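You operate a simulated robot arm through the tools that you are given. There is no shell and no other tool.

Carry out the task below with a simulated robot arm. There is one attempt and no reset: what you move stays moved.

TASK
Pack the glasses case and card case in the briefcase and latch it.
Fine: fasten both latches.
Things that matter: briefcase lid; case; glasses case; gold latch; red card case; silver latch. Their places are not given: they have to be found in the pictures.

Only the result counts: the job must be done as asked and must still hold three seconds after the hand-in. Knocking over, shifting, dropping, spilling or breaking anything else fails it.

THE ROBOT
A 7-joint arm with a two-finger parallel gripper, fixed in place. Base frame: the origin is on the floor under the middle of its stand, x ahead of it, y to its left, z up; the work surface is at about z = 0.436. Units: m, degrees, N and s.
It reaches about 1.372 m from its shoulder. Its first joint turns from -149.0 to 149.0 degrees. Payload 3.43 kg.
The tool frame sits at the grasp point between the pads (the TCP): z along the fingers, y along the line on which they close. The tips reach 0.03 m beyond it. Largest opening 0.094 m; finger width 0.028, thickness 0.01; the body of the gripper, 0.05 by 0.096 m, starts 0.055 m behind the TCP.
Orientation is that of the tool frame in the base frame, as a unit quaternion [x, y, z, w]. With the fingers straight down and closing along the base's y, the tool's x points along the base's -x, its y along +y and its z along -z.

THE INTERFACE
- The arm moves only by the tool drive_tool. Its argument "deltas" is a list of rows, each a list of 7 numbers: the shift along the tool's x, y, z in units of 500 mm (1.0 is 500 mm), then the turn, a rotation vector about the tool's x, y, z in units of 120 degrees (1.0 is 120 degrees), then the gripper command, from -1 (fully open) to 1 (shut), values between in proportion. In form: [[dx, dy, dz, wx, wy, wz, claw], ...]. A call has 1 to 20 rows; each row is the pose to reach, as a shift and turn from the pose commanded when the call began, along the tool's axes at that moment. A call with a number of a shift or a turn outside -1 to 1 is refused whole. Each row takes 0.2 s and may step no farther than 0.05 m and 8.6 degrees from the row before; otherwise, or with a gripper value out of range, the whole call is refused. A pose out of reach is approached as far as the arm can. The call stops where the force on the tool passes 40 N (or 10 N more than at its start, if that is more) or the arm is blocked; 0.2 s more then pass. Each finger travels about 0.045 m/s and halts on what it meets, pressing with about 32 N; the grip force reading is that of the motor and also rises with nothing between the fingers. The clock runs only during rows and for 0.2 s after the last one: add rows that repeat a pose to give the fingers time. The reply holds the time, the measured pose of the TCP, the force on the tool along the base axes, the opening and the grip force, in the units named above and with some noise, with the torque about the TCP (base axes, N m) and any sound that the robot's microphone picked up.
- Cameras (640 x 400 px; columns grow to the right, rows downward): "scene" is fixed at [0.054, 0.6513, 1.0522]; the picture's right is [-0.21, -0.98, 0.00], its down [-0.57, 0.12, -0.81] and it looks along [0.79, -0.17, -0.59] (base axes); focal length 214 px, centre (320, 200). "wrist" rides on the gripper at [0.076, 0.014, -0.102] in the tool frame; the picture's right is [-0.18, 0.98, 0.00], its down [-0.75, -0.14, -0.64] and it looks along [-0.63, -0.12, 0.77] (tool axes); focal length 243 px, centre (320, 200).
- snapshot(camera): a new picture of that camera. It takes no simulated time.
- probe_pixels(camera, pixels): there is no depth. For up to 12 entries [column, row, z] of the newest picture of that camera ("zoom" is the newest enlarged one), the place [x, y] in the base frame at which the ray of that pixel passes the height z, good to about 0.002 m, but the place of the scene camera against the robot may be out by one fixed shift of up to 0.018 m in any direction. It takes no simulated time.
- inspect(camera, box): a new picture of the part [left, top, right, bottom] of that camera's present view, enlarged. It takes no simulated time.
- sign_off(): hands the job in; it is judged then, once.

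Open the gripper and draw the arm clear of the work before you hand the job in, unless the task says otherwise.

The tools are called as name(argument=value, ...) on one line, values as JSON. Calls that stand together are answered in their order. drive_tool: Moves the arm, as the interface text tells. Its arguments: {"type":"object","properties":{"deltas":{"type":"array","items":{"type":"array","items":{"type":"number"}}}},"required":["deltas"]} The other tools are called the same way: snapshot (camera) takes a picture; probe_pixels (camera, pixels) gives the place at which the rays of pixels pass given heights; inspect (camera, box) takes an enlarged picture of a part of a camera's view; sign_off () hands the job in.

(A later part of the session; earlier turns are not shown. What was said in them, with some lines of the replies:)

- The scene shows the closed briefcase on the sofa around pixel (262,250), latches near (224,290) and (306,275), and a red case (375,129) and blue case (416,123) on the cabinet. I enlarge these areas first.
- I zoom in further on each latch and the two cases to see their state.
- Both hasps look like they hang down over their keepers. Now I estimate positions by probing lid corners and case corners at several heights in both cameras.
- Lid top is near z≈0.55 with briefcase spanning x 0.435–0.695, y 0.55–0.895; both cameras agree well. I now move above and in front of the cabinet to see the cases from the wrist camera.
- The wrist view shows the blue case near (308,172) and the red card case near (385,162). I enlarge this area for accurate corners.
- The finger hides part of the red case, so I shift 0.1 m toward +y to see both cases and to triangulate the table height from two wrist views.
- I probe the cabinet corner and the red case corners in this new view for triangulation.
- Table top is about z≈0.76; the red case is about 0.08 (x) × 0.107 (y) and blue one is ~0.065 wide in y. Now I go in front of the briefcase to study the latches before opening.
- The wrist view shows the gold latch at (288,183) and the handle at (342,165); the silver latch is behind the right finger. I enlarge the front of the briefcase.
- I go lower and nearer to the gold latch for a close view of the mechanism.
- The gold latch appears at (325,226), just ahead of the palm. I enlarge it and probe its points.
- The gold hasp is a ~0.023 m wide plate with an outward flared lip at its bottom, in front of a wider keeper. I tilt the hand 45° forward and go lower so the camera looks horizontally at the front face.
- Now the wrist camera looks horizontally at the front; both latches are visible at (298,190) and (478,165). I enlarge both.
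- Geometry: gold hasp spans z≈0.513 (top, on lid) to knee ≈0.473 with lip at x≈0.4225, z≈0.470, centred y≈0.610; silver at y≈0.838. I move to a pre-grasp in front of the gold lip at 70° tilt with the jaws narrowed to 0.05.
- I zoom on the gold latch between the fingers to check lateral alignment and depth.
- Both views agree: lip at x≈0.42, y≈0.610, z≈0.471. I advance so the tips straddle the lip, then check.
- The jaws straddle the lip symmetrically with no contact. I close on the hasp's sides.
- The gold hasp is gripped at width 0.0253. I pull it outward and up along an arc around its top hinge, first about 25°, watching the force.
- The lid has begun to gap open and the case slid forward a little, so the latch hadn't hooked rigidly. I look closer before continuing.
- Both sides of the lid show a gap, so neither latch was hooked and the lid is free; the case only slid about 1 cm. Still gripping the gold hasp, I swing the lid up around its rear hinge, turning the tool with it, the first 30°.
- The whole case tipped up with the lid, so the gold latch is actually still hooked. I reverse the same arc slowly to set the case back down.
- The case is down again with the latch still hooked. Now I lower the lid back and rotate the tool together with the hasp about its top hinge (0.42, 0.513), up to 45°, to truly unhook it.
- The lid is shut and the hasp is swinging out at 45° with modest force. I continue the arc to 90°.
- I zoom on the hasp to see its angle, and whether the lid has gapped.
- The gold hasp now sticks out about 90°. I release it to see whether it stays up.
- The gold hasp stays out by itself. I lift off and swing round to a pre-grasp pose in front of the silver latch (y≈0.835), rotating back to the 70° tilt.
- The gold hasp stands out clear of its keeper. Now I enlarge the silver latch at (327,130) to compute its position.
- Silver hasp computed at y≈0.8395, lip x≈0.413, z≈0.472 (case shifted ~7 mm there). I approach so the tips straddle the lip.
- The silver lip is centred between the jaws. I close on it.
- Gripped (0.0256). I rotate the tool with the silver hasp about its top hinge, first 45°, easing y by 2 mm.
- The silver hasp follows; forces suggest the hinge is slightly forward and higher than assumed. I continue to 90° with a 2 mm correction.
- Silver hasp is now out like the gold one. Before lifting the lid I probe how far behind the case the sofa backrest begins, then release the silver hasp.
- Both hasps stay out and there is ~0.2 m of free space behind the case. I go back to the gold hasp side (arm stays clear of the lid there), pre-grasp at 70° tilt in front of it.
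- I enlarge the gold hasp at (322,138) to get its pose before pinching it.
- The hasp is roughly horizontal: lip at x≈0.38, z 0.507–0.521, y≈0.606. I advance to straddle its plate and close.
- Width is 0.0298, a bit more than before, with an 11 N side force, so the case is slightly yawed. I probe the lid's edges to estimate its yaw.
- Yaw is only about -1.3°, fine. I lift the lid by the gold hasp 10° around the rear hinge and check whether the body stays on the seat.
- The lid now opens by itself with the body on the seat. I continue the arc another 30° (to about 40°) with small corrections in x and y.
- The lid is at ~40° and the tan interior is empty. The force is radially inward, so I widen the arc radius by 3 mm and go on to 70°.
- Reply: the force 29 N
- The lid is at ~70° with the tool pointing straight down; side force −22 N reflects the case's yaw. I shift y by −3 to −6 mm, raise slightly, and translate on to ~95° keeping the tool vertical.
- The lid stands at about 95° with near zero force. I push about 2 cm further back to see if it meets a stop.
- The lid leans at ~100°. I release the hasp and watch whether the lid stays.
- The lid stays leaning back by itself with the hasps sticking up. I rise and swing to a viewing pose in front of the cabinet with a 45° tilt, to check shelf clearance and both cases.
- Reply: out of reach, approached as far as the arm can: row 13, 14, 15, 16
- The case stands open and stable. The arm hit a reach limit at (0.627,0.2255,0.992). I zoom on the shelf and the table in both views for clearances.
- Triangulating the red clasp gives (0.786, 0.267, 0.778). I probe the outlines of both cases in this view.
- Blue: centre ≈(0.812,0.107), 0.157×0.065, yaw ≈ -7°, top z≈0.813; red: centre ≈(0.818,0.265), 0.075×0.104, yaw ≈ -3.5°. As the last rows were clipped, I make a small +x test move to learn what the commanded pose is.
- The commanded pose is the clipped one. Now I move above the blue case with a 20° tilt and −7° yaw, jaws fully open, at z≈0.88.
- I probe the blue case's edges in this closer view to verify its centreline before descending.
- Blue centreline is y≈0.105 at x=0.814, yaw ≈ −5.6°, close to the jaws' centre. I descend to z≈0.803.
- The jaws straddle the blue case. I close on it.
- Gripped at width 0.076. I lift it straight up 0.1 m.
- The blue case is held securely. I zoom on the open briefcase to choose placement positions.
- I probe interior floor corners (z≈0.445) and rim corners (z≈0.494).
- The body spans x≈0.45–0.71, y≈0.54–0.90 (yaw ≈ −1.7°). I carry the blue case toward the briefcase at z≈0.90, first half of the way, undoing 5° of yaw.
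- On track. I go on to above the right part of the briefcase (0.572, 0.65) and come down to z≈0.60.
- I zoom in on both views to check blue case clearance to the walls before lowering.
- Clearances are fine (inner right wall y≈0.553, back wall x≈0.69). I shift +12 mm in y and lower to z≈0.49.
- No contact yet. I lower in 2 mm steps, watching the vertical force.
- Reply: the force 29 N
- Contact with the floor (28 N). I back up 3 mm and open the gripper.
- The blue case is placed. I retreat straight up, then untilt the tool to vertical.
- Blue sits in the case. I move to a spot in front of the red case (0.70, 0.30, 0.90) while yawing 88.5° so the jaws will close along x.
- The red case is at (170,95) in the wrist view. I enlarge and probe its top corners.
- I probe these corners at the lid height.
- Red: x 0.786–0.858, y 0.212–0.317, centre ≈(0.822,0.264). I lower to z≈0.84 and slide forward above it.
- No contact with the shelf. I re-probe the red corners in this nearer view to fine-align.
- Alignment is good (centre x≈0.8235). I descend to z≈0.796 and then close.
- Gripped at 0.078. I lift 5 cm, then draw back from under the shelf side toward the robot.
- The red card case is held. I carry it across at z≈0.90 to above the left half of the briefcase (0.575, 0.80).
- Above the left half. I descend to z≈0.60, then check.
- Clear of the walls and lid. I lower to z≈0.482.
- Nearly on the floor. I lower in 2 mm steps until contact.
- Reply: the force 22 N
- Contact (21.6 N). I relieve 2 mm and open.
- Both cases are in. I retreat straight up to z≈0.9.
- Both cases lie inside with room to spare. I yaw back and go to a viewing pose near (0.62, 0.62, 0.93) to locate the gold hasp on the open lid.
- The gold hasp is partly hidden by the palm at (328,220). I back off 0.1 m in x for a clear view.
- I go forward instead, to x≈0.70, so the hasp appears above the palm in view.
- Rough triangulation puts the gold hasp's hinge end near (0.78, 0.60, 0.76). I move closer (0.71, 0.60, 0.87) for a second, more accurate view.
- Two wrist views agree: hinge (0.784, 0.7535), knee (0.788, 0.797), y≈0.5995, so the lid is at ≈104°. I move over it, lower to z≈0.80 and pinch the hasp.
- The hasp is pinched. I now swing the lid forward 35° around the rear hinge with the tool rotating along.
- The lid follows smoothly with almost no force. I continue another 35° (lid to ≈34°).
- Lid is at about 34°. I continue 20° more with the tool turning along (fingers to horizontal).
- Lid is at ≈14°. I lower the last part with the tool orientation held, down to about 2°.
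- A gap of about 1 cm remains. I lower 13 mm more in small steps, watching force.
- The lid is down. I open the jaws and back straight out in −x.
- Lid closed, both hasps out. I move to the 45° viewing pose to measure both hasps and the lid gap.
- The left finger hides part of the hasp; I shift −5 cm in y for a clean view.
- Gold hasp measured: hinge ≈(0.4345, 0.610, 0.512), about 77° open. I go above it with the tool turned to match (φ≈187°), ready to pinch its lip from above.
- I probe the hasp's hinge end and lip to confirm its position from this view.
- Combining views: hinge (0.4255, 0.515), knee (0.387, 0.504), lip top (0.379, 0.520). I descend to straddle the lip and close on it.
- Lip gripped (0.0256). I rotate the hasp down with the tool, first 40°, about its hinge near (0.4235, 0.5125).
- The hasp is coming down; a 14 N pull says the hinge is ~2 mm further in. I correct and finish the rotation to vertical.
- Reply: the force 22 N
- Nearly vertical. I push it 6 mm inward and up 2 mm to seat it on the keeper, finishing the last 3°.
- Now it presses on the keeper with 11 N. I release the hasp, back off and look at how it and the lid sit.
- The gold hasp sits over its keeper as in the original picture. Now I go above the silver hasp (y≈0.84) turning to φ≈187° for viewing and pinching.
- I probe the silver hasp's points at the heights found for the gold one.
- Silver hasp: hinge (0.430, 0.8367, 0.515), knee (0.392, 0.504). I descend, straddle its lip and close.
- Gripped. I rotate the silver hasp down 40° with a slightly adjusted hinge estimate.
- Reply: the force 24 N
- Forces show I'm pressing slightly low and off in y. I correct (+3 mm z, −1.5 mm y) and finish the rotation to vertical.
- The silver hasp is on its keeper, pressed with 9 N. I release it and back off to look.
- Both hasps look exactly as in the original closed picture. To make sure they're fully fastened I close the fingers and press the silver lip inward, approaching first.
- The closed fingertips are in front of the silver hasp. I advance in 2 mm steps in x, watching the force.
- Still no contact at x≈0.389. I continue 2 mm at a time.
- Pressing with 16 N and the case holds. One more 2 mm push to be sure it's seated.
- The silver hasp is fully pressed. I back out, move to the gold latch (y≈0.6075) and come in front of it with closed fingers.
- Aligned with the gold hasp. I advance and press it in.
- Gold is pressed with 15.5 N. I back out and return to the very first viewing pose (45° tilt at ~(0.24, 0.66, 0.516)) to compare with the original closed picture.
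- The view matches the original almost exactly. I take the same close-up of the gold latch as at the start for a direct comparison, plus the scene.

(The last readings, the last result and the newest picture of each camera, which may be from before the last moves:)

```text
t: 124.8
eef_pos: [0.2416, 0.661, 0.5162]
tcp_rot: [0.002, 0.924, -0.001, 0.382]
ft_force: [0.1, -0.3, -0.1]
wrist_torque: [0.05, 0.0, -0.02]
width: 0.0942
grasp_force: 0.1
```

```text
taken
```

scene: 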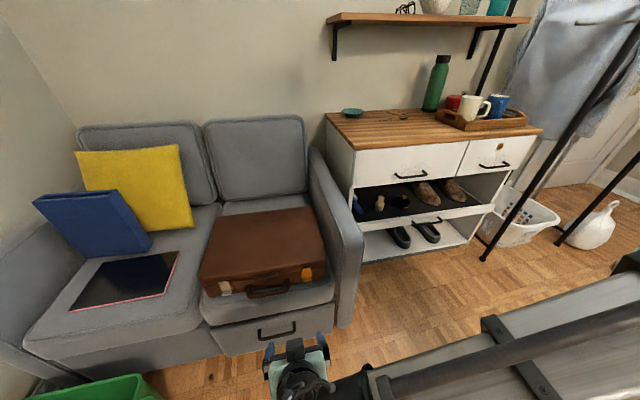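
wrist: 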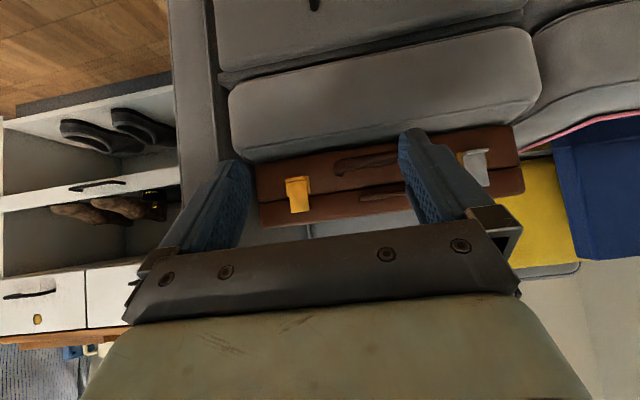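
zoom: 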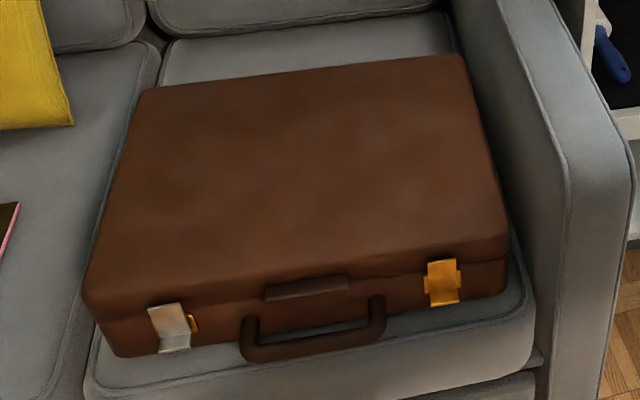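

The gold latch, seam and keeper look identical to the original fastened state, and nothing else in the room has moved. I withdraw the open gripper up and away to near its starting pose.

drive_tool(deltas=[[-0.0589, 0, -0.0589, 0, 0, 0, -1], [-0.1178, 0, -0.1178, 0, 0, 0, -1], [-0.1768, 0, -0.1768, 0, 0, 0, -1], [-0.2357, 0, -0.2357, 0, 0, 0, -1], [-0.2946, 0, -0.2946, 0, 0, 0, -1], [-0.3535, 0, -0.3535, 0, 0, 0, -1], [-0.4242, -0.0313, -0.3535, 0, 0.0469, 0, -1], [-0.4949, -0.0625, -0.3535, 0, 0.0938, 0, -1], [-0.5656, -0.0938, -0.3535, 0, 0.1406, 0, -1], [-0.6363, -0.125, -0.3535, 0, 0.1875, 0, -1], [-0.7069, -0.1563, -0.3535, 0, 0.2344, 0, -1], [-0.7776, -0.1875, -0.3535, 0, 0.2813, 0, -1], [-0.8483, -0.2188, -0.3535, 0, 0.3281, 0, -1], [-0.919, -0.25, -0.3535, 0, 0.375, 0, -1]])

snapshot(camera="scene")

snapshot(camera="wrist")

inspect(camera="scene", box=[180, 190, 360, 310])

```text
t: 127.8
eef_pos: [0.4413, 0.5366, 0.9625]
tcp_rot: [0.001, 1.0, 0.001, 0.0]
ft_force: [0.4, 0.5, 0.1]
wrist_torque: [0.01, 0.01, -0.01]
width: 0.0941
grasp_force: 0.1
```

```text
taken
```

scene: 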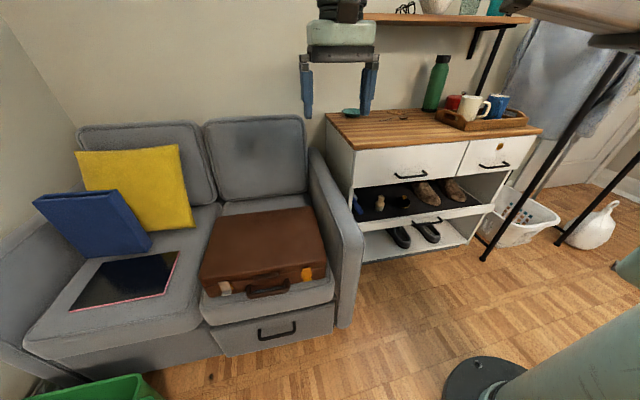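

```text
taken
```

wrist: 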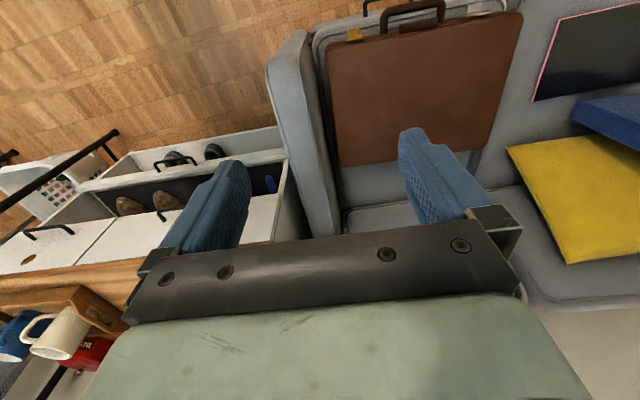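

```text
3.33 times, centred on (270, 250) of scene
```

zoom: 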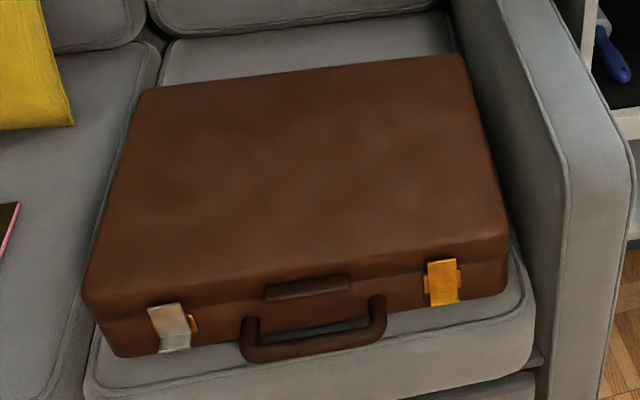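

The briefcase is closed with both hasps down on their keepers, and both cases are inside. Nothing else has moved, and the gripper is open and clear of the work. I hand the job in.

sign_off()

```text
The job is handed in.
```

The glasses case and the red card case are packed in the briefcase, the lid is closed, and both latches are down over their catches.

I pressed each latch in with about 15 N. Both looked the same as in the first pictures, when the case was fastened. I did not do a pull test on the lid afterwards, and the microphone reported no click, so "fastened" rests on the pressing and the comparison.

- **Briefcase position:** it shifted on the sofa seat by about 1–2 cm and turned slightly. On my first try the latches were still hooked, so the case tipped up about 30° at the front while still empty; I set it back down.
- **Everything else:** the other items on the cabinet and sofa looked unmoved in the final pictures.

The gripper is open and the arm is clear of the work.
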